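You operate a simulated robot arm through the tools that you are given. There is no shell and no other tool.

Carry out the task below with a simulated robot arm. There is one attempt and no reset: what you move stays moved.

JOB
Start the filter pump, try both pots and leave the lever on the one with the lower reading.
Fine: shut both vents before starting.

Only the result counts: the job must be done as asked and must still hold three seconds after the hand-in. Knocking over, shifting, dropping, spilling or breaking anything else fails it.

ROBOT AND FRAMES
A 5-joint arm with a two-finger parallel gripper, fixed in place. Base frame: the origin is on the floor under the middle of its stand, x ahead of it, y to its left, z up; the work surface is at about z = 86. Units: cm, rad, N and s.
It reaches about 113.4 cm from its shoulder. Its first joint turns from -2.601 to 2.601 rad. Payload 1.57 kg.
The tool frame sits at the grasp point between the pads (the TCP): z along the fingers, y along the line on which they close. The tips reach 3 cm beyond it. Largest opening 11 cm; finger width 2.4, thickness 1.2; the body of the gripper, 4.8 by 11.2 cm, starts 7.8 cm behind the TCP.
Orientation is told as [roll, pitch, yaw] about the base's x, y, z axes, in that order, counted from this pose: with the fingers straight down and closing along the base's y, the tool's x points along the base's -x, its y along +y and its z along -z.

CONTROLS
- The arm moves only by the tool send_rows. Its argument "steps" is one flat list of numbers, 7 for each row, row after row: the shift along the tool's x, y, z in cm, then the turn, a rotation vector about the tool's x, y, z in rad, then the finger opening in cm, from 0 to 11. In form: [dx, dy, dz, rx, ry, rz, fingers, dx, dy, dz, rx, ry, rz, fingers, ...]. A call has 1 to 20 rows; each row is the pose to reach, as a shift and turn from the pose commanded when the call began, along the tool's axes at that moment. A row lasts 0.2 s, in which the tool goes at most 5 cm and 0.15 rad; a call with a longer step from one row to the next is refused whole, and so is a gripper value outside its range. A pose out of reach is approached as far as the arm can. The call stops where the force on the tool passes 50 N (or 10 N more than at its start, if that is more) or the arm is blocked; 0.2 s more then pass. The fingers move at their own pace (about 7.2 cm/s each) and stop on an object; they squeeze with about 43 N. The grip force told is the motor's: it shows also when the fingers shut on nothing. Time passes only in rows, and 0.2 s behind the last, so rows that repeat a pose let the fingers close. The reply holds the time, the measured pose of the TCP, the force on the tool along the base axes, the opening and the grip force, in the units named above and with some noise, with the torque about the TCP (base axes, N m) and any sound that the robot's microphone picked up, and new pictures: "pictures" is both (left out), scene, wrist or none.
- Cameras (640 x 400 px; columns grow to the right, rows downward): "scene" is fixed at [4.64, 64.84, 165.27]; the picture's right is [-0.91, -0.41, 0.00], its down [-0.20, 0.45, -0.87] and it looks along [0.36, -0.79, -0.50] (base axes); focal length 310 px, centre (320, 200). "wrist" rides on the gripper at [7, 1.6, -14.1] in the tool frame; the picture's right is [-0.23, 0.97, 0.00], its down [-0.86, -0.20, -0.48] and it looks along [-0.47, -0.11, 0.88] (tool axes); focal length 222 px, centre (320, 200). There is no depth. A picture from a camera that has moved, and an enlarged one, comes with that camera's place and axes in the base frame and with its lens.
- slide_trunk(by): slides the trunk up (or, below 0, down) by that many cm; the arm rides with it, the base frame stays. It gives what a move gives, with no picture.
- inspect(camera, box): a new picture of the part [left, top, right, bottom] of that camera's present view, enlarged. It takes no simulated time.
- finish_job(): hands the job in; it is judged then, once.

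Places have to be worked out from the pictures, the camera data and where the tool is seen. Open the gripper and draw the arm clear of the work before you hand the job in, unless the task says otherwise.

The tools are called after "Request:" as a command line: name --argument value ..., lists and objects as JSON in quotes. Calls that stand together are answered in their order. send_rows: Moves the arm, as the interface text tells. Its arguments: {"type":"object","properties":{"steps":{"type":"array","items":{"type":"number"}},"pictures":{"type":"string","enum":["both","scene","wrist","none"]}},"required":["steps"]} The other tools are called the same way: slide_trunk (by) moves the trunk up or down; inspect (camera, box) takes an enlarged picture of a part of a camera's view; finish_job () hands the job in.

At the start:

```text
clock: 0.0
tool_pos: [31.0, -50.0, 120.19]
tool_rot: [0.001, -0.001, 0.0]
force: [0.4, 0.2, 0.3]
wrist_torque: [0.0, 0.02, 0.0]
width: 11.03
grip_force: 0.1
trunk travel left (down, up): [-93.5, 3.5]
```

scene: 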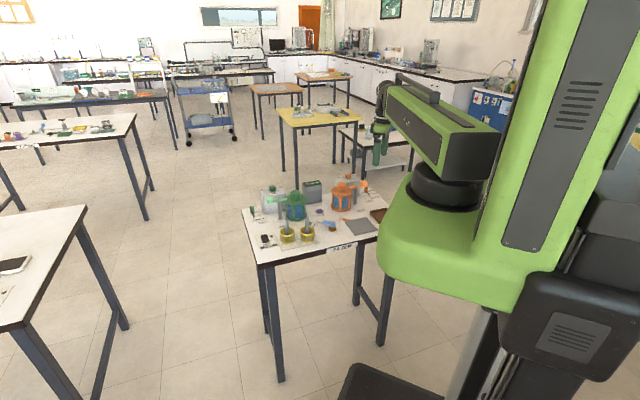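
wrist: 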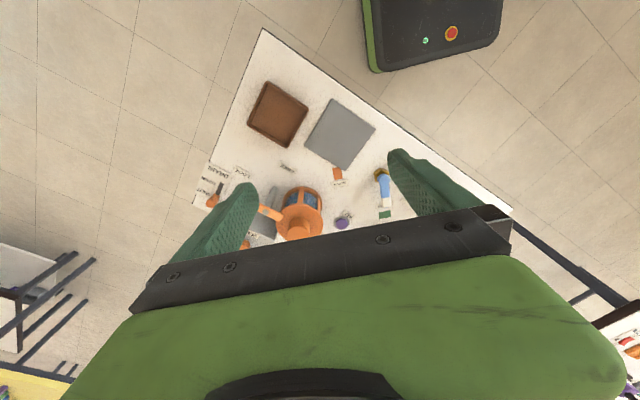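

I'll look closer at the work table first, from both cameras.

Request:
inspect --camera "scene" --box '[230, 165, 400, 271]'

Request:
inspect --camera "wrist" --box '[180, 60, 440, 250]'

```text
3.76 times, centred on (315, 218) of scene
camera zoom: at [4.64, 64.84, 165.27], right [-0.91, -0.41, 0.0], down [-0.2, 0.45, -0.87], along [0.36, -0.79, -0.5], focal length 1168 px, centre (339, 132)
```

zoom: 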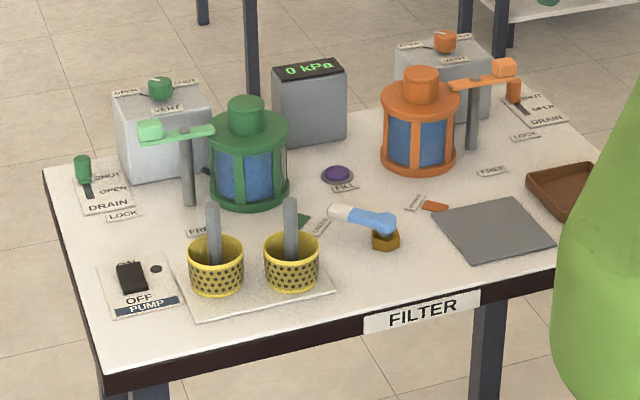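

```text
2.11 times, centred on (310, 155) of wrist
camera zoom: at [23.9, -48.63, 134.35], right [0.23, 0.97, 0.0], down [0.86, -0.2, 0.48], along [0.47, -0.11, -0.88], focal length 468 px, centre (341, 295)
```

zoom: 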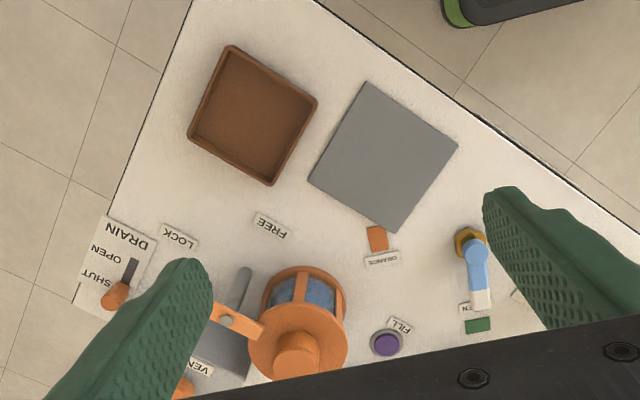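

The table holds two pots (green, orange), each with a vent, a drain and a lock, plus a blue selector lever, a pump switch and a kPa display. I'll move the tool forward along base x at the same safe height to see the rest from above.

Request:
send_rows --steps '[-5, 0, 0, 0, 0, 0, 11, -10, 0, 0, 0, 0, 0, 11, -15, 0, 0, 0, 0, 0, 11, -20, 0, 0, 0, 0, 0, 11]' --pictures "both"

```text
clock: 1.0
tool_pos: [51.37, -50.26, 120.17]
tool_rot: [0.001, 0.0, 0.0]
force: [0.1, 0.0, 0.0]
wrist_torque: [0.0, -0.01, 0.01]
width: 10.99
grip_force: 0.0
trunk travel left (down, up): [-93.5, 3.5]
camera wrist: at [44.35, -48.75, 134.32], right [0.23, 0.97, 0.0], down [0.86, -0.2, 0.48], along [0.47, -0.11, -0.88], focal length 222 px, centre (320, 200)
```

scene: 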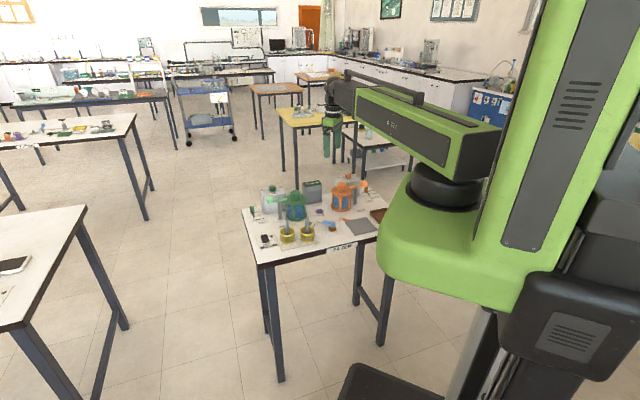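
wrist: 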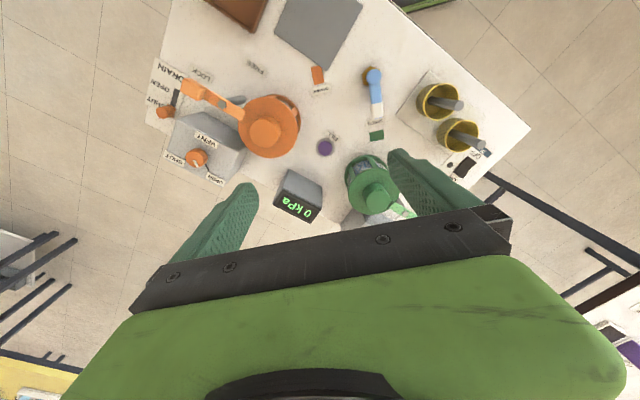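

Request:
inspect --camera "wrist" --box '[140, 0, 400, 190]'

Request:
inspect --camera "wrist" --box '[260, 40, 540, 240]'

Request:
inspect --camera "wrist" --box '[140, 40, 260, 190]'

```text
2.11 times, centred on (270, 95) of wrist
camera zoom: at [44.35, -48.75, 134.32], right [0.23, 0.97, 0.0], down [0.86, -0.2, 0.48], along [0.47, -0.11, -0.88], focal length 468 px, centre (425, 421)
```

zoom: 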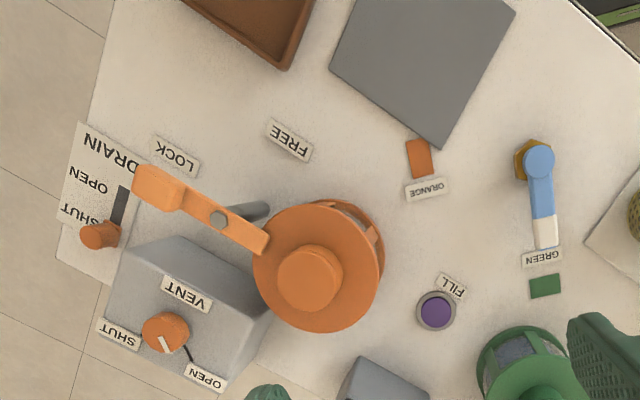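

```text
2.00 times, centred on (400, 140) of wrist
camera zoom: at [44.35, -48.75, 134.32], right [0.23, 0.97, 0.0], down [0.86, -0.2, 0.48], along [0.47, -0.11, -0.88], focal length 444 px, centre (160, 320)
```

zoom: 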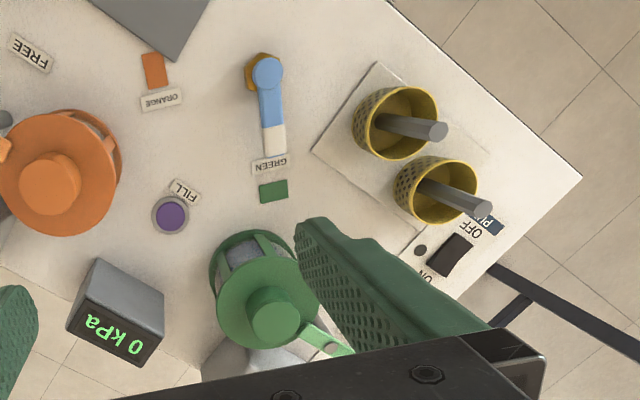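

```text
2.67 times, centred on (200, 115) of wrist
camera zoom: at [44.35, -48.75, 134.32], right [0.23, 0.97, 0.0], down [0.86, -0.2, 0.48], along [0.47, -0.11, -0.88], focal length 592 px, centre (640, 427)
```

zoom: 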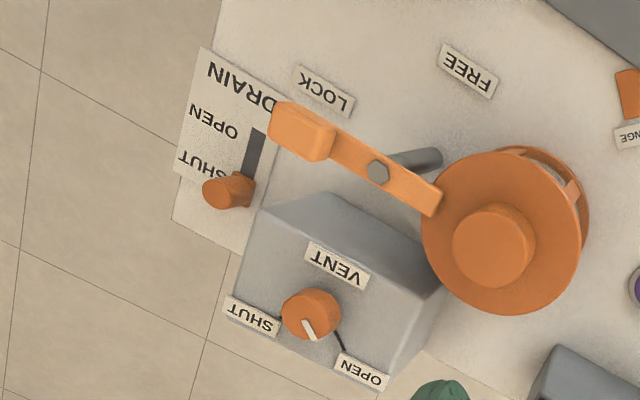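

The orange vent's pointer needs a closer look and the green vent is hidden behind the gripper. I'll move further ahead at the same height to see the green side.

Request:
send_rows --steps '[-4.5, 1, 0, 0, 0, 0, 11, -9, 2, 0, 0, 0, 0, 11, -13.5, 3, 0, 0, 0, 0, 11, -18, 4, 0, 0, 0, 0, 11, -22, 5, 0, 0, 0, 0, 11]' --pictures "wrist"

```text
clock: 2.2
tool_pos: [73.36, -45.02, 120.3]
tool_rot: [0.0, -0.001, -0.001]
force: [-0.2, 0.7, 0.1]
wrist_torque: [0.01, 0.01, -0.01]
width: 11.0
grip_force: 0.0
trunk travel left (down, up): [-93.5, 3.5]
camera wrist: at [66.26, -43.59, 134.31], right [0.23, 0.97, 0.0], down [0.86, -0.2, 0.48], along [0.47, -0.11, -0.88], focal length 222 px, centre (320, 200)
```

wrist: 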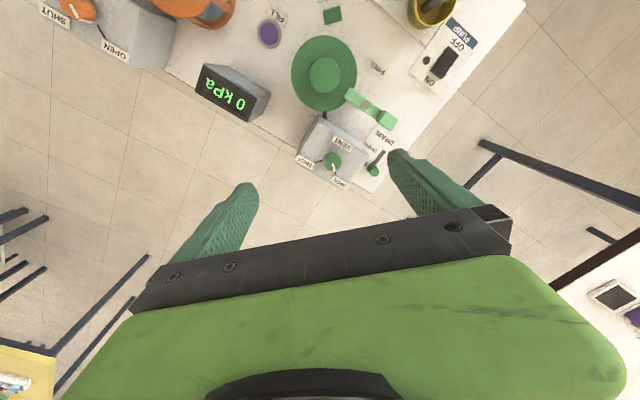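

Request:
inspect --camera "wrist" --box '[280, 90, 400, 200]'

Request:
inspect --camera "wrist" --box '[30, 0, 150, 70]'

Request:
inspect --camera "wrist" --box '[180, 0, 500, 200]'

```text
3.64 times, centred on (340, 145) of wrist
camera zoom: at [66.26, -43.59, 134.31], right [0.23, 0.97, 0.0], down [0.86, -0.2, 0.48], along [0.47, -0.11, -0.88], focal length 808 px, centre (247, 400)
```

zoom: 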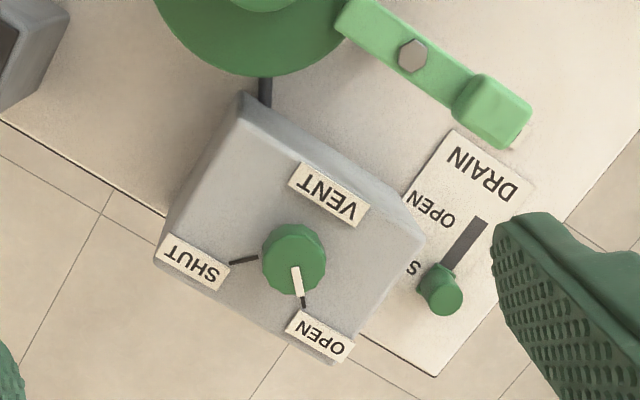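

```text
5.33 times, centred on (90, 35) of wrist
camera zoom: at [66.26, -43.59, 134.31], right [0.23, 0.97, 0.0], down [0.86, -0.2, 0.48], along [0.47, -0.11, -0.88], focal length 1185 px, centre (1547, 1080)
```

zoom: 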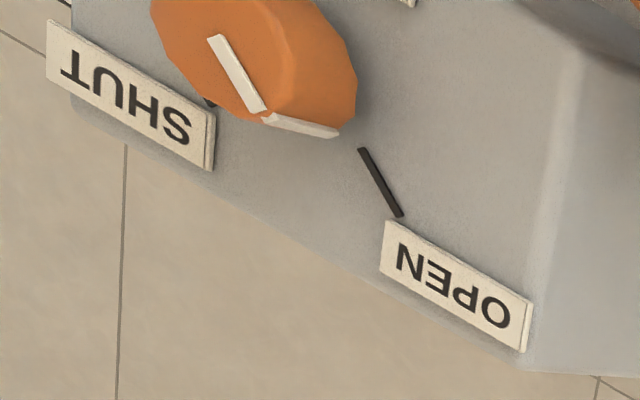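

```text
2.00 times, centred on (340, 100) of wrist
camera zoom: at [66.26, -43.59, 134.31], right [0.23, 0.97, 0.0], down [0.86, -0.2, 0.48], along [0.47, -0.11, -0.88], focal length 444 px, centre (280, 400)
```

zoom: 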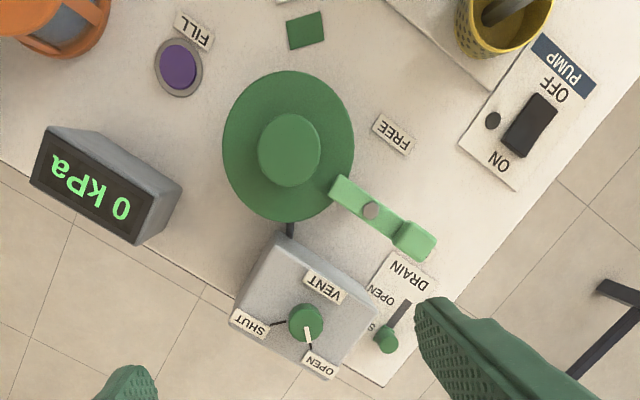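

Both vents appear to be pointing at OPEN; the drains are at SHUT and the locks at LOCK. I place the green vent knob near (78.6, -44.3, top z≈98), so I'll move above it and lower to z≈112 for a close view.

Request:
send_rows --steps '[-3, 0.4, 2, 0, 0, 0, 9, -5.2, 0.7, 5, 0, 0, 0, 8, -5.2, 0.7, 8, 0, 0, 0, 7, -5.2, 0.7, 8, 0, 0, 0, 7]' --pictures "both"

```text
clock: 3.2
tool_pos: [77.89, -44.48, 120.09]
tool_rot: [0.0, -0.001, 0.001]
force: [-0.9, 0.0, -0.1]
wrist_torque: [0.0, -0.01, 0.0]
width: 7.01
grip_force: 0.1
out of reach, approached as far as the arm can: row 1, 2, 3, 4
trunk travel left (down, up): [-93.5, 3.5]
camera wrist: at [70.85, -42.98, 134.35], right [0.23, 0.97, 0.0], down [0.86, -0.2, 0.48], along [0.47, -0.11, -0.88], focal length 222 px, centre (320, 200)
```

scene: 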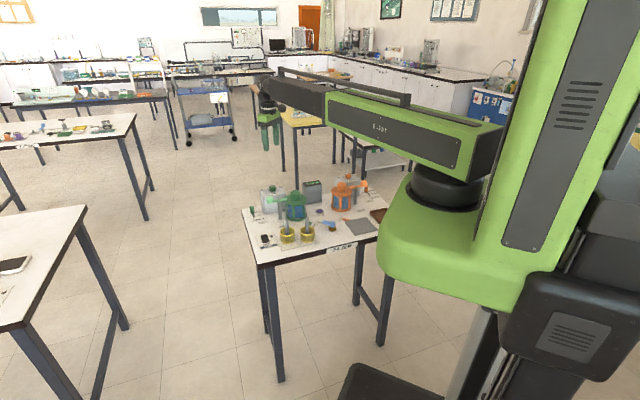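
wrist: 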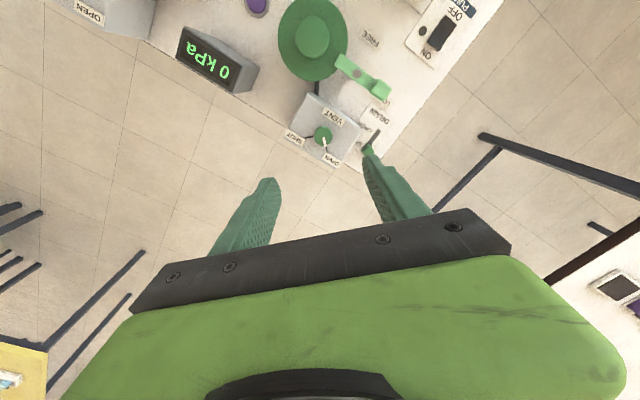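

The arm seems to be a planar (SCARA-like) one: x/y moved but z did not, so height must come from the trunk. I'll zoom into the green vent for a precise location before lowering.

Request:
inspect --camera "wrist" --box '[270, 80, 400, 180]'

Request:
inspect --camera "scene" --box '[240, 60, 520, 235]'

```text
4.00 times, centred on (335, 130) of wrist
camera zoom: at [70.85, -42.98, 134.35], right [0.23, 0.97, 0.0], down [0.86, -0.2, 0.48], along [0.47, -0.11, -0.88], focal length 888 px, centre (260, 480)
```

zoom: 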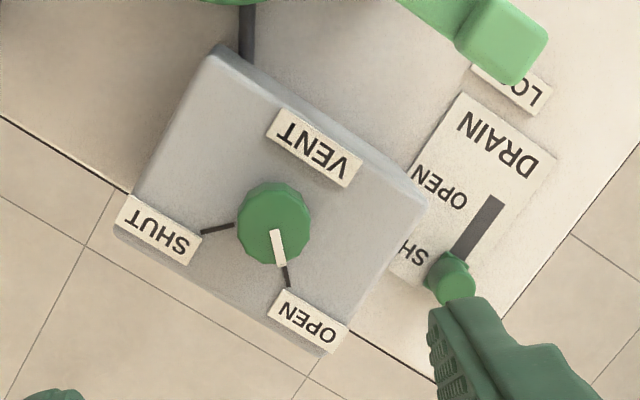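

```text
2.29 times, centred on (380, 148) of scene
camera zoom: at [4.64, 64.84, 165.27], right [-0.91, -0.41, 0.0], down [-0.2, 0.45, -0.87], along [0.36, -0.79, -0.5], focal length 709 px, centre (183, 320)
```

zoom: 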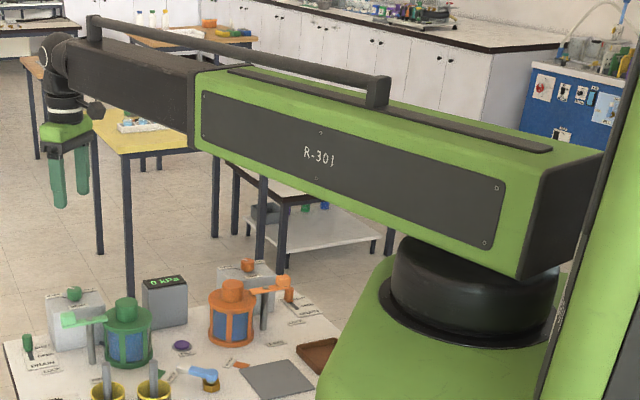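

The knob axis solves to about (78.9, -44.2), box top z≈96, knob top ≈98; OPEN mark lies at ~0° (base +x) and SHUT at ~-90°, so it must turn clockwise about 90°. I'll lower the trunk 10 cm (tips to ~107, above everything) and check the view.

Request:
slide_trunk --by -10

```text
clock: 4.5
tool_pos: [77.96, -44.47, 110.23]
tool_rot: [0.001, -0.001, -0.001]
force: [0.7, -0.9, -0.2]
wrist_torque: [-0.01, 0.01, -0.01]
width: 6.99
grip_force: 0.1
trunk travel left (down, up): [-83.5, 13.5]
```

Trunk works as the vertical axis. Now a small horizontal correction toward the knob axis, with a picture.

Request:
send_rows --steps '[-0.9, 0.25, 0, 0, 0, 0, 6, -0.9, 0.25, 0, 0, 0, 0, 6]' --pictures "both"

```text
clock: 5.1
tool_pos: [78.9, -44.26, 110.3]
tool_rot: [0.0, 0.0, 0.003]
force: [0.7, -0.8, 1.0]
wrist_torque: [-0.02, 0.0, -0.03]
width: 6.01
grip_force: 0.0
trunk travel left (down, up): [-83.5, 13.5]
camera wrist: at [71.78, -42.67, 124.35], right [0.23, 0.97, 0.0], down [0.85, -0.2, 0.48], along [0.47, -0.11, -0.88], focal length 222 px, centre (320, 200)
```

scene: 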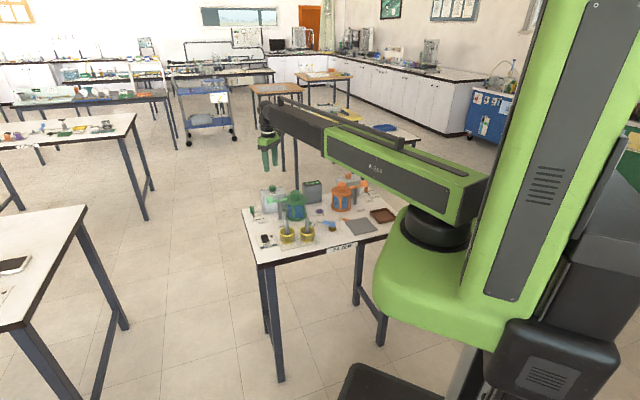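
wrist: 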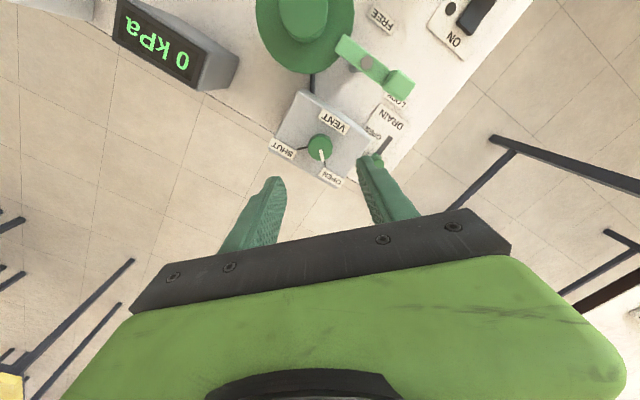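

Request:
inspect --camera "wrist" --box '[260, 80, 390, 200]'

Request:
inspect --camera "scene" --box '[235, 110, 405, 260]'

```text
3.33 times, centred on (325, 140) of wrist
camera zoom: at [71.78, -42.67, 124.35], right [0.23, 0.97, 0.0], down [0.85, -0.2, 0.48], along [0.47, -0.11, -0.88], focal length 740 px, centre (303, 400)
```

zoom: 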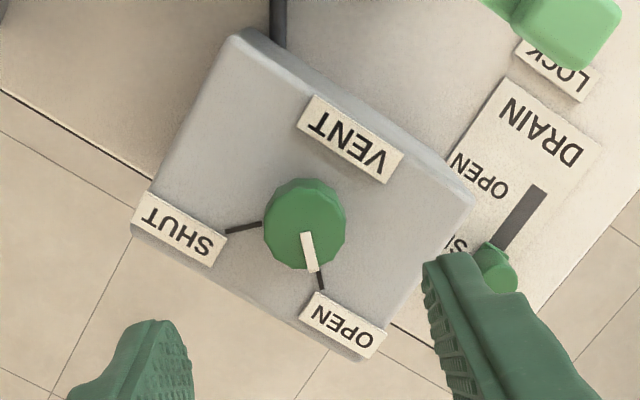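

```text
2.67 times, centred on (320, 185) of scene
camera zoom: at [4.64, 64.84, 165.27], right [-0.91, -0.41, 0.0], down [-0.2, 0.45, -0.87], along [0.36, -0.79, -0.5], focal length 827 px, centre (320, 240)
```

zoom: 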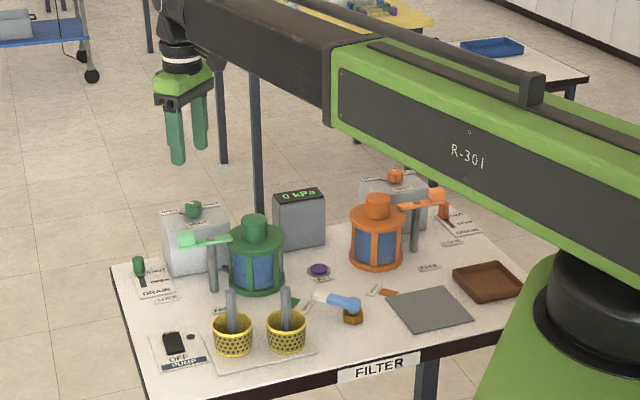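

The knob axis re-solves to (78.9, -44.25), top 97.9, box top 96.1, and the TCP is right above it. I lower 9 cm (tips to ≈98.3) and look.

Request:
slide_trunk --by -9

Request:
inspect --camera "wrist" --box '[200, 100, 440, 250]'

Request:
inspect --camera "scene" --box '[240, 140, 400, 240]'

```text
clock: 6.4
tool_pos: [78.91, -44.21, 101.35]
tool_rot: [0.0, 0.0, -0.001]
force: [0.9, -0.2, -0.4]
wrist_torque: [0.01, 0.02, 0.01]
width: 5.99
grip_force: 0.2
trunk travel left (down, up): [-74.5, 22.5]
```

```text
2.67 times, centred on (320, 175) of wrist
camera zoom: at [71.79, -42.66, 115.35], right [0.23, 0.97, 0.0], down [0.86, -0.2, 0.48], along [0.47, -0.11, -0.88], focal length 592 px, centre (320, 267)
```

zoom: 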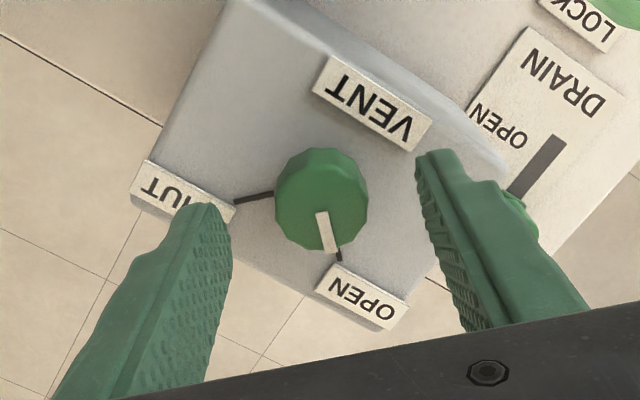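

```text
4.00 times, centred on (320, 190) of scene
camera zoom: at [4.64, 64.84, 165.27], right [-0.91, -0.41, 0.0], down [-0.2, 0.45, -0.87], along [0.36, -0.79, -0.5], focal length 1241 px, centre (320, 240)
```

zoom: 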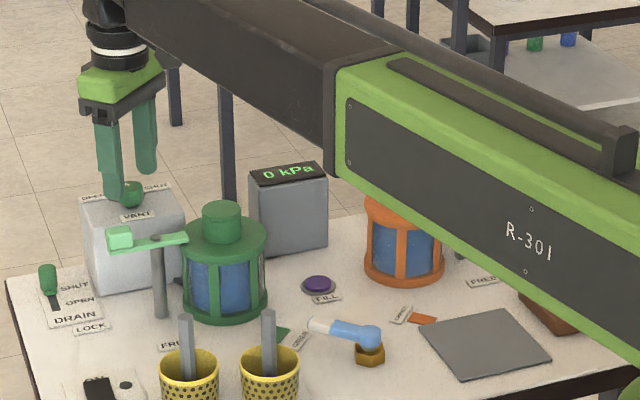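

Aligned: the knob sits centred between the tips. Lowering 1.8 cm more so the tips end ≈0.4 cm above the box top.

Request:
slide_trunk --by -1.7

Request:
inspect --camera "wrist" --box '[200, 100, 440, 250]'

```text
clock: 7.0
tool_pos: [78.87, -44.25, 99.38]
tool_rot: [0.0, 0.0, 0.001]
force: [-0.2, -0.2, 0.4]
wrist_torque: [-0.01, 0.0, 0.03]
width: 5.99
grip_force: 0.1
trunk travel left (down, up): [-72.8, 24.2]
```

```text
2.67 times, centred on (320, 175) of wrist
camera zoom: at [71.79, -42.66, 113.65], right [0.23, 0.97, 0.0], down [0.86, -0.2, 0.48], along [0.47, -0.11, -0.88], focal length 592 px, centre (320, 267)
```

zoom: 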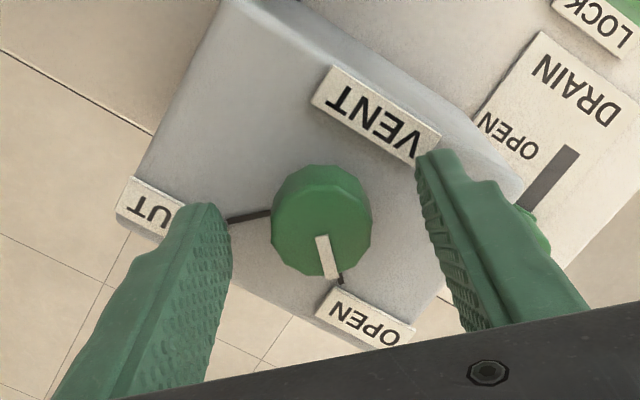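

Closing on the knob now, staying put, and reading the grip.

Request:
send_rows --steps '[0, 0, 0, 0, 0, 0, 2, 0, 0, 0, 0, 0, 0, 2, 0, 0, 0, 0, 0, 0, 2]' --pictures "wrist"

```text
clock: 7.8
tool_pos: [78.87, -44.2, 99.54]
tool_rot: [0.0, 0.001, 0.0]
force: [1.8, -2.2, 1.6]
wrist_torque: [0.21, 0.14, 0.0]
width: 2.96
grip_force: 38.9
trunk travel left (down, up): [-72.8, 24.2]
camera wrist: at [71.79, -42.68, 113.65], right [0.23, 0.97, 0.0], down [0.85, -0.2, 0.48], along [0.47, -0.11, -0.88], focal length 222 px, centre (320, 200)
```

wrist: 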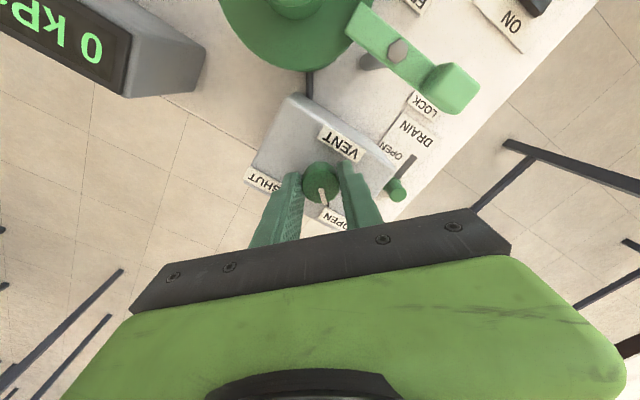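

Gripped the knob (width 2.96). Turning clockwise seen from above = positive about tool z; a first 0.56 rad to check it follows.

Request:
send_rows --steps '[0, 0, 0, 0, 0, 0.14, 2, 0, 0, 0, 0, 0, 0.28, 2, 0, 0, 0, 0, 0, 0.42, 2, 0, 0, 0, 0, 0, 0.56, 2]' --pictures "wrist"

```text
clock: 8.8
tool_pos: [79.01, -44.15, 99.52]
tool_rot: [0.0, 0.0, -0.562]
force: [-0.3, 6.7, -2.2]
wrist_torque: [0.23, 0.51, 0.05]
width: 3.01
grip_force: 39.4
trunk travel left (down, up): [-72.8, 24.2]
camera wrist: at [73.78, -39.1, 113.65], right [0.71, 0.7, 0.0], down [0.62, -0.62, 0.48], along [0.34, -0.34, -0.88], focal length 222 px, centre (320, 200)
```

wrist: 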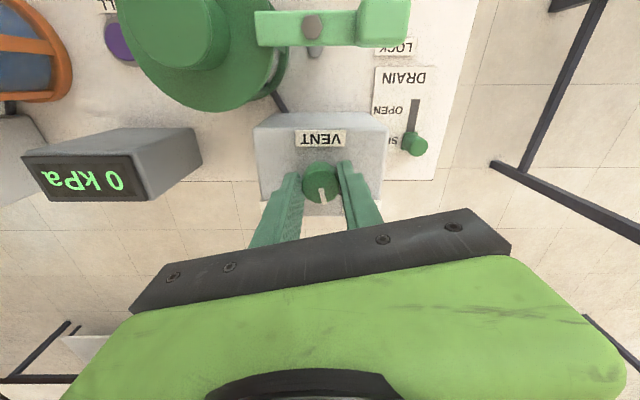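

The pointer follows the gripper. Continuing to about 1.48 rad in total, then checking the pointer against the SHUT mark.

Request:
send_rows --steps '[0, 0, 0, 0, 0, 0.13, 2, 0, 0, 0, 0, 0, 0.26, 2, 0, 0, 0, 0, 0, 0.39, 2, 0, 0, 0, 0, 0, 0.52, 2, 0, 0, 0, 0, 0, 0.65, 2, 0, 0, 0, 0, 0, 0.78, 2, 0, 0, 0, 0, 0, 0.92, 2]' --pictures "wrist"

Request:
inspect --camera "wrist" --box '[230, 110, 420, 250]'

```text
clock: 10.4
tool_pos: [79.04, -43.94, 99.45]
tool_rot: [0.001, 0.0, -1.482]
force: [17.9, 14.2, 7.5]
wrist_torque: [0.59, -0.07, 0.04]
width: 2.97
grip_force: 39.0
trunk travel left (down, up): [-72.8, 24.2]
camera wrist: at [79.95, -36.98, 113.64], right [0.99, -0.14, 0.0], down [-0.12, -0.87, 0.48], along [-0.07, -0.47, -0.88], focal length 222 px, centre (320, 200)
```

wrist: 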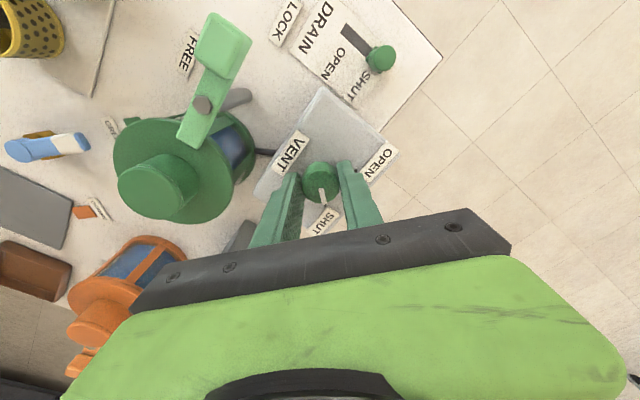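

```text
2.86 times, centred on (325, 180) of wrist
camera zoom: at [79.95, -36.98, 113.64], right [0.99, -0.14, 0.0], down [-0.12, -0.87, 0.48], along [-0.07, -0.47, -0.88], focal length 635 px, centre (306, 257)
```

zoom: 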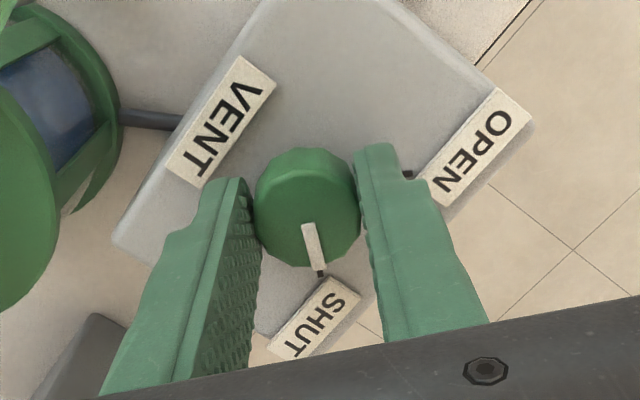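

The pointer is practically on the SHUT mark; a last 0.09 rad brings the full 90° measured between the marks.

Request:
send_rows --steps '[0, 0, 0, 0, 0, 0.05, 2, 0, 0, 0, 0, 0, 0.09, 2, 0, 0, 0, 0, 0, 0.09, 2]' --pictures "none"

Request:
inspect --camera "wrist" --box '[230, 110, 420, 250]'

```text
clock: 11.2
tool_pos: [79.16, -44.03, 99.48]
tool_rot: [0.004, 0.0, -1.57]
force: [33.3, 5.7, 22.8]
wrist_torque: [0.48, -0.52, 0.06]
width: 2.97
grip_force: 39.6
trunk travel left (down, up): [-72.8, 24.2]
```

```text
2.86 times, centred on (325, 180) of wrist
camera zoom: at [80.56, -37.09, 113.64], right [0.97, -0.23, 0.0], down [-0.2, -0.85, 0.48], along [-0.11, -0.47, -0.88], focal length 635 px, centre (306, 257)
```

zoom: 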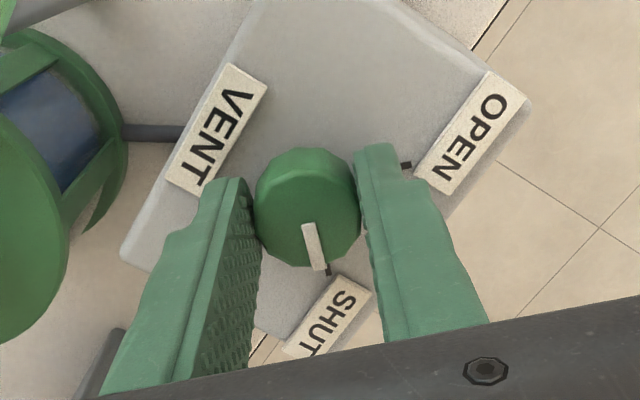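

The mark now lies on the pointer's line (both ≈15° from vertical in view after parallax), so the green vent is at SHUT. Releasing the knob.

Request:
send_rows --steps '[0, 0, 0, 0, 0, 0, 4, 0, 0, 0, 0, 0, 0, 6, 0, 0, 0, 0, 0, 0, 6]' --pictures "none"

Request:
inspect --camera "wrist" --box '[230, 110, 420, 250]'

```text
clock: 12.0
tool_pos: [78.82, -44.17, 99.39]
tool_rot: [-0.001, 0.002, -1.57]
force: [-0.1, -0.3, -0.3]
wrist_torque: [-0.02, 0.05, 0.02]
width: 5.99
grip_force: 0.0
trunk travel left (down, up): [-72.8, 24.2]
```

```text
2.86 times, centred on (325, 180) of wrist
camera zoom: at [80.33, -37.27, 113.64], right [0.97, -0.23, 0.0], down [-0.2, -0.86, 0.48], along [-0.11, -0.47, -0.88], focal length 635 px, centre (306, 257)
```

zoom: 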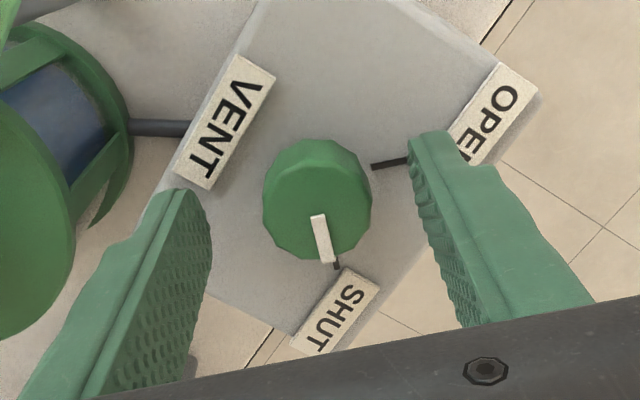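

Green vent confirmed at SHUT. Now raising clear before moving to the orange vent.

Request:
slide_trunk --by 11

```text
clock: 13.4
tool_pos: [78.84, -44.06, 110.53]
tool_rot: [-0.001, -0.002, -1.571]
force: [-0.6, 0.1, 0.2]
wrist_torque: [0.02, -0.01, -0.01]
width: 5.99
grip_force: 0.1
trunk travel left (down, up): [-83.8, 13.2]
```

The orange vent knob works out to about (50.6, -71.3). I travel there at z≈110 (above everything) while turning the tool back to yaw 0.

Request:
send_rows --steps '[-2.26, -2.35, 0, 0, 0, -0.131, 6, -4.52, -4.7, 0, 0, 0, -0.262, 6, -6.78, -7.05, 0, 0, 0, -0.393, 6, -9.04, -9.4, 0, 0, 0, -0.524, 6, -11.3, -11.75, 0, 0, 0, -0.655, 6, -13.56, -14.1, 0, 0, 0, -0.786, 6, -15.82, -16.45, 0, 0, 0, -0.917, 6, -18.08, -18.8, 0, 0, 0, -1.048, 6, -20.34, -21.15, 0, 0, 0, -1.179, 6, -22.6, -23.5, 0, 0, 0, -1.31, 6, -24.86, -25.85, 0, 0, 0, -1.441, 6, -27.1, -28.1, 0, 0, 0, -1.57, 6]' --pictures "wrist"

Request:
inspect --camera "wrist" --box '[230, 70, 420, 210]'

```text
clock: 16.0
tool_pos: [50.63, -71.47, 110.51]
tool_rot: [-0.001, 0.001, 0.001]
force: [-0.3, -0.5, 0.7]
wrist_torque: [-0.02, 0.01, 0.02]
width: 6.01
grip_force: 0.1
trunk travel left (down, up): [-83.8, 13.2]
camera wrist: at [43.54, -69.96, 124.64], right [0.23, 0.97, 0.0], down [0.86, -0.2, 0.48], along [0.47, -0.11, -0.88], focal length 222 px, centre (320, 200)
```

wrist: 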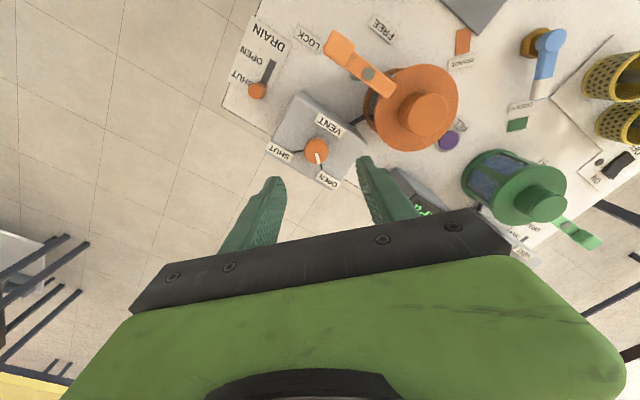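

```text
2.86 times, centred on (325, 140) of wrist
camera zoom: at [43.54, -69.96, 124.64], right [0.23, 0.97, 0.0], down [0.86, -0.2, 0.48], along [0.47, -0.11, -0.88], focal length 635 px, centre (306, 371)
```

zoom: 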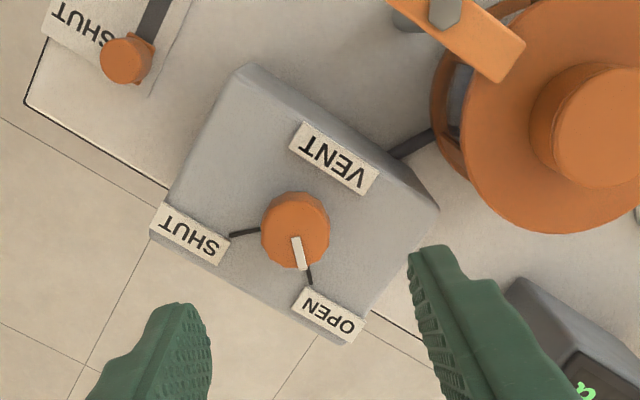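

Orange knob has the same layout (OPEN at ~0°, SHUT at ~-90°) and its axis is about (51.35, -72.15). Correcting the small offset, then lowering.

Request:
send_rows --steps '[-0.72, -0.68, 0, 0, 0, 0, 6, -0.72, -0.68, 0, 0, 0, 0, 6]' --pictures "none"

Request:
slide_trunk --by -9

Request:
inspect --camera "wrist" --box '[200, 100, 440, 250]'

Request:
inspect --camera "scene" --box '[260, 130, 420, 230]'

```text
clock: 16.6
tool_pos: [51.45, -72.08, 110.51]
tool_rot: [0.0, -0.002, -0.001]
force: [-0.2, 0.3, 0.3]
wrist_torque: [0.03, 0.01, 0.0]
width: 6.01
grip_force: 0.1
trunk travel left (down, up): [-83.8, 13.2]
```

```text
clock: 17.9
tool_pos: [51.5, -72.07, 101.55]
tool_rot: [0.0, 0.0, 0.001]
force: [0.4, -0.5, -1.0]
wrist_torque: [-0.02, 0.02, 0.01]
width: 5.99
grip_force: 0.1
trunk travel left (down, up): [-74.8, 22.2]
```

```text
2.67 times, centred on (320, 175) of wrist
camera zoom: at [44.35, -70.57, 115.65], right [0.23, 0.97, 0.0], down [0.86, -0.2, 0.48], along [0.47, -0.11, -0.88], focal length 592 px, centre (320, 267)
```

zoom: 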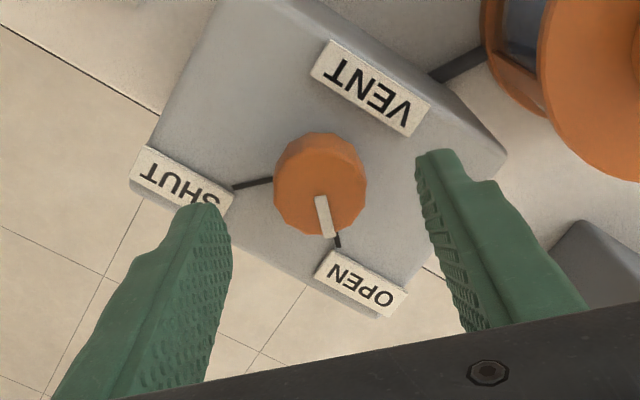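

```text
4.00 times, centred on (340, 180) of scene
camera zoom: at [4.64, 64.84, 165.27], right [-0.91, -0.41, 0.0], down [-0.2, 0.45, -0.87], along [0.36, -0.79, -0.5], focal length 1241 px, centre (240, 280)
```

zoom: 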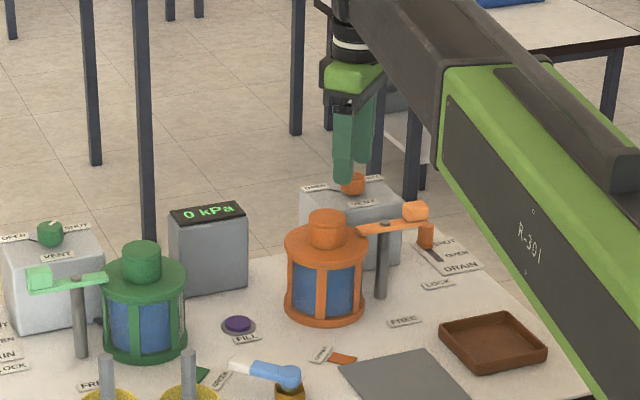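

The knob is centred between the tips within ~0.15 cm. Tiny correction, then lowering 2 cm to grasp height.

Request:
send_rows --steps '[0.13, 0, 0, 0, 0, 0, 6, 0.13, 0, 0, 0, 0, 0, 6]' --pictures "none"

Request:
slide_trunk --by -2

Request:
inspect --camera "wrist" --box '[200, 100, 440, 250]'

```text
clock: 18.5
tool_pos: [51.19, -72.19, 101.58]
tool_rot: [-0.001, 0.001, -0.001]
force: [0.0, -0.1, 0.1]
wrist_torque: [-0.01, -0.02, -0.03]
width: 6.0
grip_force: 0.1
trunk travel left (down, up): [-74.8, 22.2]
```

```text
clock: 19.2
tool_pos: [51.23, -72.19, 99.41]
tool_rot: [0.0, -0.002, 0.0]
force: [0.6, -0.3, -0.3]
wrist_torque: [0.0, -0.01, 0.0]
width: 5.99
grip_force: 0.0
trunk travel left (down, up): [-72.8, 24.2]
```

```text
2.67 times, centred on (320, 175) of wrist
camera zoom: at [44.19, -70.56, 113.64], right [0.23, 0.97, 0.0], down [0.86, -0.2, 0.48], along [0.47, -0.11, -0.88], focal length 592 px, centre (320, 267)
```

zoom: 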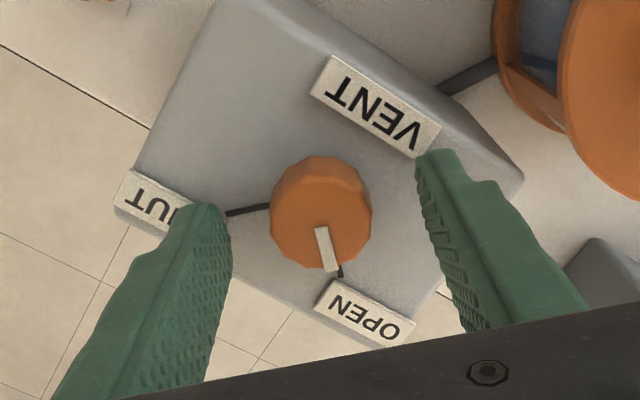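

Well centred. Closing on the orange knob and turning it clockwise 1.57 rad in one call.

Request:
send_rows --steps '[0, 0, 0, 0, 0, 0, 2, 0, 0, 0, 0, 0, 0, 2, 0, 0, 0, 0, 0, 0, 2, 0, 0, 0, 0, 0, 0.13, 2, 0, 0, 0, 0, 0, 0.26, 2, 0, 0, 0, 0, 0, 0.39, 2, 0, 0, 0, 0, 0, 0.52, 2, 0, 0, 0, 0, 0, 0.65, 2, 0, 0, 0, 0, 0, 0.78, 2, 0, 0, 0, 0, 0, 0.91, 2, 0, 0, 0, 0, 0, 1.04, 2, 0, 0, 0, 0, 0, 1.17, 2, 0, 0, 0, 0, 0, 1.3, 2, 0, 0, 0, 0, 0, 1.43, 2, 0, 0, 0, 0, 0, 1.57, 2]' --pictures "wrist"

Request:
inspect --camera "wrist" --box '[230, 110, 420, 250]'

```text
clock: 22.4
tool_pos: [51.12, -72.04, 99.54]
tool_rot: [0.001, 0.0, -1.572]
force: [-6.8, 5.5, -5.9]
wrist_torque: [0.25, -0.12, 0.19]
width: 2.95
grip_force: 39.1
trunk travel left (down, up): [-72.8, 24.2]
camera wrist: at [52.77, -65.22, 113.65], right [0.97, -0.23, 0.0], down [-0.2, -0.85, 0.48], along [-0.11, -0.47, -0.88], focal length 222 px, centre (320, 200)
```

wrist: 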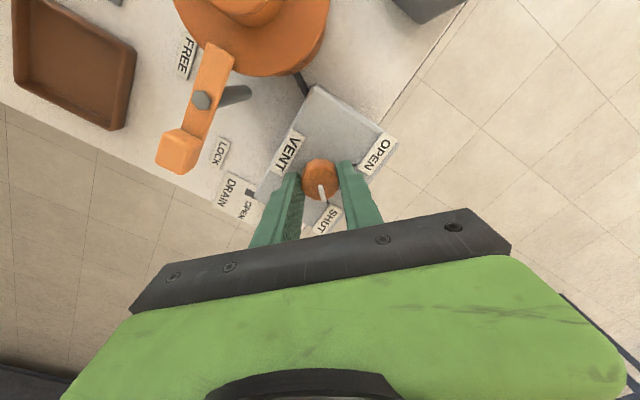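

```text
2.86 times, centred on (325, 180) of wrist
camera zoom: at [52.77, -65.22, 113.65], right [0.97, -0.23, 0.0], down [-0.2, -0.85, 0.48], along [-0.11, -0.47, -0.88], focal length 635 px, centre (306, 257)
```

zoom: 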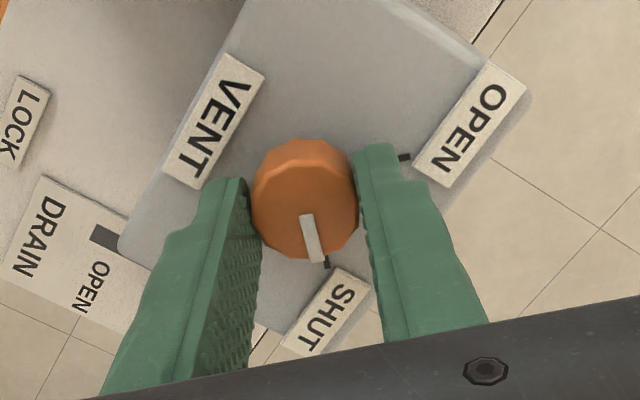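

The orange pointer now lines up with SHUT the same way as the green did. Releasing and checking.

Request:
send_rows --steps '[0, 0, 0, 0, 0, 0, 4, 0, 0, 0, 0, 0, 0, 6, 0, 0, 0, 0, 0, 0, 6]' --pictures "none"

Request:
inspect --camera "wrist" --box '[230, 110, 420, 250]'

```text
clock: 23.2
tool_pos: [51.29, -72.02, 99.53]
tool_rot: [-0.002, 0.0, -1.571]
force: [0.2, -0.9, -0.6]
wrist_torque: [-0.05, 0.0, -0.01]
width: 6.01
grip_force: 0.0
trunk travel left (down, up): [-72.8, 24.2]
```

```text
2.86 times, centred on (325, 180) of wrist
camera zoom: at [52.8, -65.2, 113.65], right [0.97, -0.23, 0.0], down [-0.2, -0.86, 0.48], along [-0.11, -0.47, -0.88], focal length 635 px, centre (306, 257)
```

zoom: 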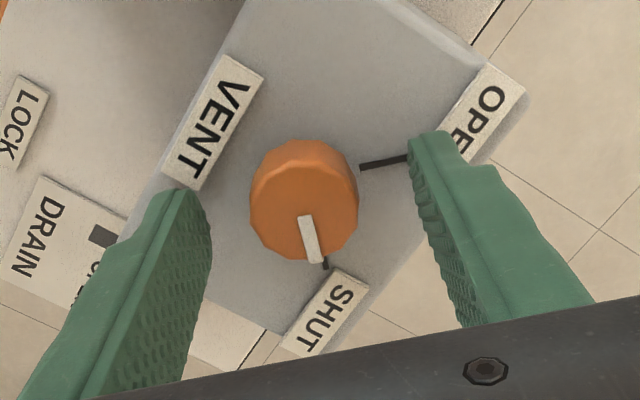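

Orange vent is at SHUT too. Raising clear, then going to the pump switch, which I place near (69, -21) on the table.

Request:
slide_trunk --by 11

Request:
send_rows --steps '[4.25, 1.47, 0, 0, 0, -0.065, 6, 8.5, 2.94, 0, 0, 0, -0.13, 6, 12.75, 4.41, 0, 0, 0, -0.195, 6, 17, 5.88, 0, 0, 0, -0.26, 6, 21.25, 7.35, 0, 0, 0, -0.325, 6, 25.5, 8.82, 0, 0, 0, -0.39, 5, 29.75, 10.29, 0, 0, 0, -0.455, 4, 34, 11.76, 0, 0, 0, -0.52, 3, 38.25, 13.23, 0, 0, 0, -0.585, 2, 42.5, 14.7, 0, 0, 0, -0.65, 1, 46.75, 16.17, 0, 0, 0, -0.715, 0, 51, 17.7, 0, 0, 0, -0.785, 0]' --pictures "both"

```text
clock: 24.6
tool_pos: [51.44, -72.0, 110.55]
tool_rot: [0.001, 0.001, -1.572]
force: [-0.4, -0.8, 0.6]
wrist_torque: [0.01, -0.03, 0.03]
width: 6.0
grip_force: 0.0
trunk travel left (down, up): [-83.8, 13.2]
```

```text
clock: 27.2
tool_pos: [68.98, -20.81, 110.49]
tool_rot: [0.0, 0.001, -0.783]
force: [-0.2, -0.3, -1.3]
wrist_torque: [-0.01, -0.01, 0.0]
width: 0.0
grip_force: 21.1
trunk travel left (down, up): [-83.8, 13.2]
camera wrist: at [65.04, -14.9, 124.64], right [0.85, 0.53, 0.0], down [0.46, -0.74, 0.48], along [0.25, -0.41, -0.88], focal length 222 px, centre (320, 200)
```

scene: 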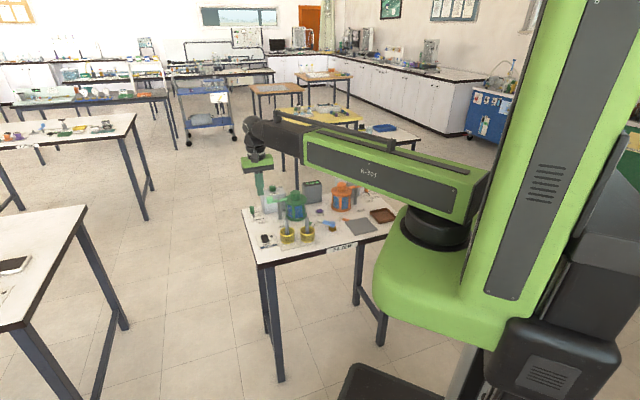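
wrist: 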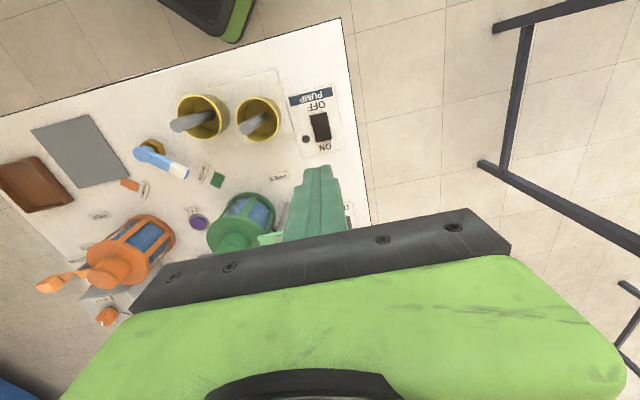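

Request:
inspect --camera "wrist" --box '[265, 70, 385, 180]'

Request:
inspect --camera "wrist" --box '[90, 90, 310, 260]'

Request:
inspect --camera "scene" --box '[235, 170, 335, 260]'

```text
3.64 times, centred on (325, 125) of wrist
camera zoom: at [65.04, -14.9, 124.64], right [0.85, 0.53, 0.0], down [0.46, -0.74, 0.48], along [0.25, -0.41, -0.88], focal length 808 px, centre (302, 473)
```

zoom: 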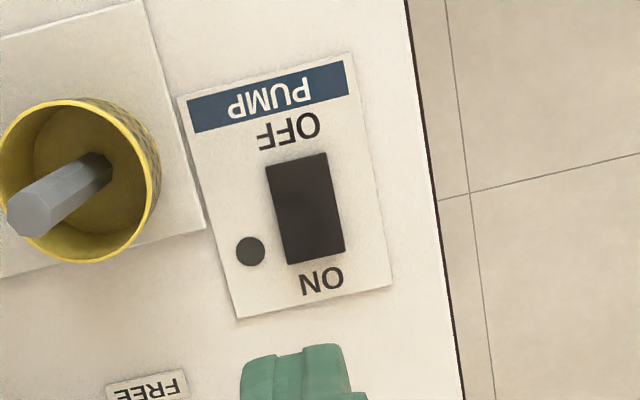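

```text
2.35 times, centred on (200, 175) of wrist
camera zoom: at [65.04, -14.9, 124.64], right [0.85, 0.53, 0.0], down [0.46, -0.74, 0.48], along [0.25, -0.41, -0.88], focal length 523 px, centre (602, 259)
```

zoom: 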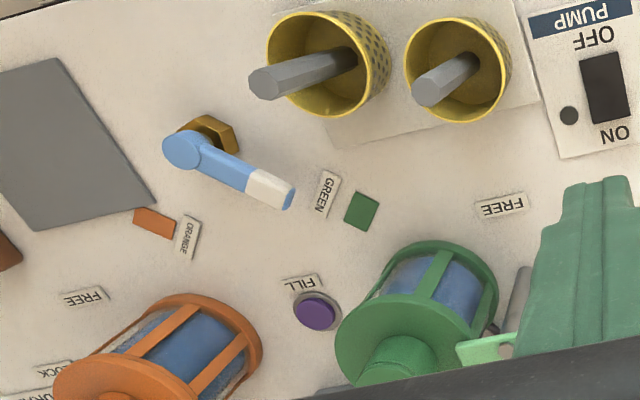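

```text
4.44 times, centred on (285, 215) of scene
camera zoom: at [4.64, 64.84, 165.27], right [-0.91, -0.41, 0.0], down [-0.2, 0.45, -0.87], along [0.36, -0.79, -0.5], focal length 1379 px, centre (476, 133)
```

zoom: 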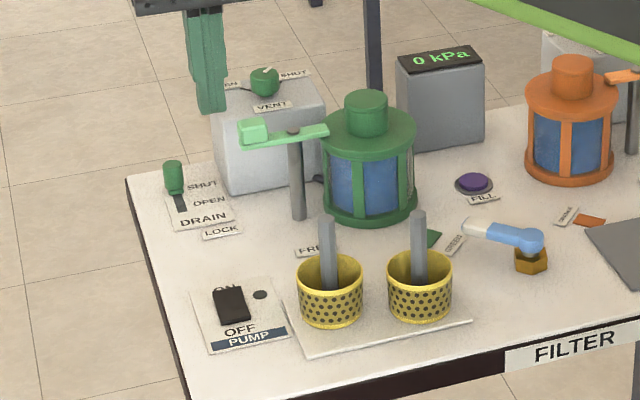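

The rocker switch centre is about (68.7, -20.5) with ON toward (+x, -y). I shift 0.8 cm toward the ON end with fingers closed and lower to tips ≈ 91.

Request:
send_rows --steps '[-0.8, 0, 0, 0, 0, 0, 0, -0.8, 0, 0, 0, 0, 0, 0]' --pictures "none"

Request:
slide_trunk --by -16.5

Request:
inspect --camera "wrist" --box '[230, 90, 410, 230]'

Request:
inspect --camera "scene" --box '[235, 170, 335, 260]'

```text
clock: 27.8
tool_pos: [69.45, -21.56, 110.51]
tool_rot: [0.0, 0.001, -0.785]
force: [0.6, 1.3, -0.5]
wrist_torque: [-0.01, 0.01, 0.02]
width: 0.0
grip_force: 21.5
trunk travel left (down, up): [-83.8, 13.2]
```

```text
clock: 29.7
tool_pos: [69.39, -21.58, 94.07]
tool_rot: [0.001, -0.001, -0.786]
force: [0.4, 0.9, 0.1]
wrist_torque: [-0.03, 0.01, 0.02]
width: 0.01
grip_force: 21.1
trunk travel left (down, up): [-67.3, 29.7]
```

```text
2.86 times, centred on (320, 160) of wrist
camera zoom: at [65.56, -15.55, 108.15], right [0.85, 0.53, 0.0], down [0.46, -0.75, 0.48], along [0.25, -0.41, -0.88], focal length 635 px, centre (320, 314)
```

zoom: 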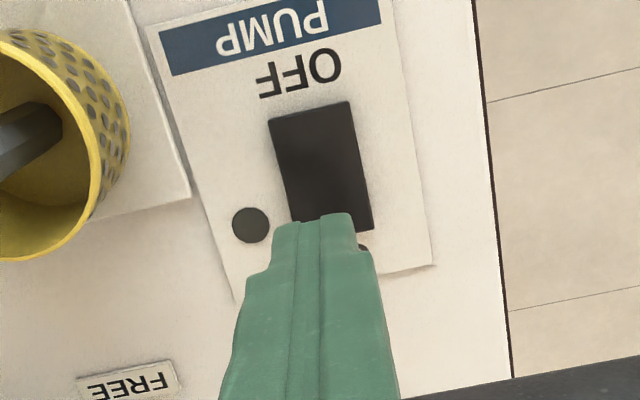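

```text
4.44 times, centred on (285, 215) of scene
camera zoom: at [4.64, 64.84, 165.27], right [-0.91, -0.41, 0.0], down [-0.2, 0.45, -0.87], along [0.36, -0.79, -0.5], focal length 1379 px, centre (476, 133)
```

zoom: 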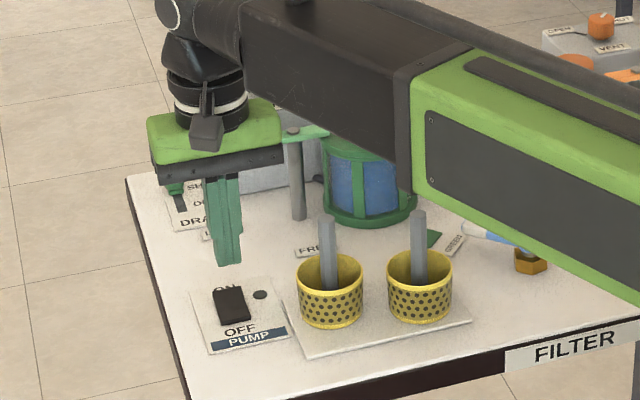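

The closed tips are over the ON half of the rocker. Lowering in small steps while watching the force.

Request:
slide_trunk --by -2

Request:
inspect --camera "scene" --box '[245, 200, 305, 254]'

```text
clock: 30.3
tool_pos: [69.49, -21.58, 92.04]
tool_rot: [0.0, 0.001, -0.785]
force: [-1.1, -0.3, 0.1]
wrist_torque: [0.01, -0.01, -0.01]
width: 0.0
grip_force: 21.1
trunk travel left (down, up): [-65.3, 31.7]
```

```text
7.41 times, centred on (275, 227) of scene
camera zoom: at [4.64, 64.84, 165.27], right [-0.91, -0.41, 0.0], down [-0.2, 0.45, -0.87], along [0.36, -0.79, -0.5], focal length 2298 px, centre (653, 0)
```

zoom: 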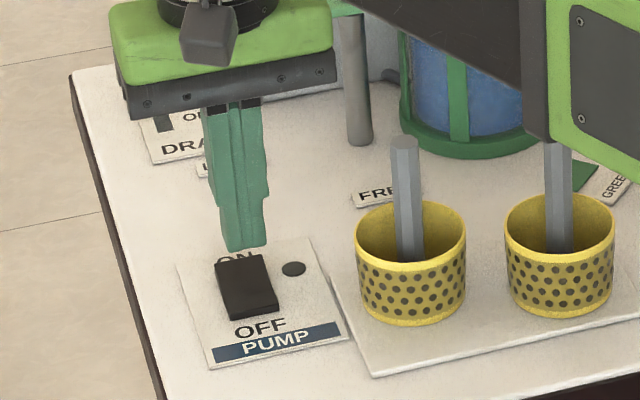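

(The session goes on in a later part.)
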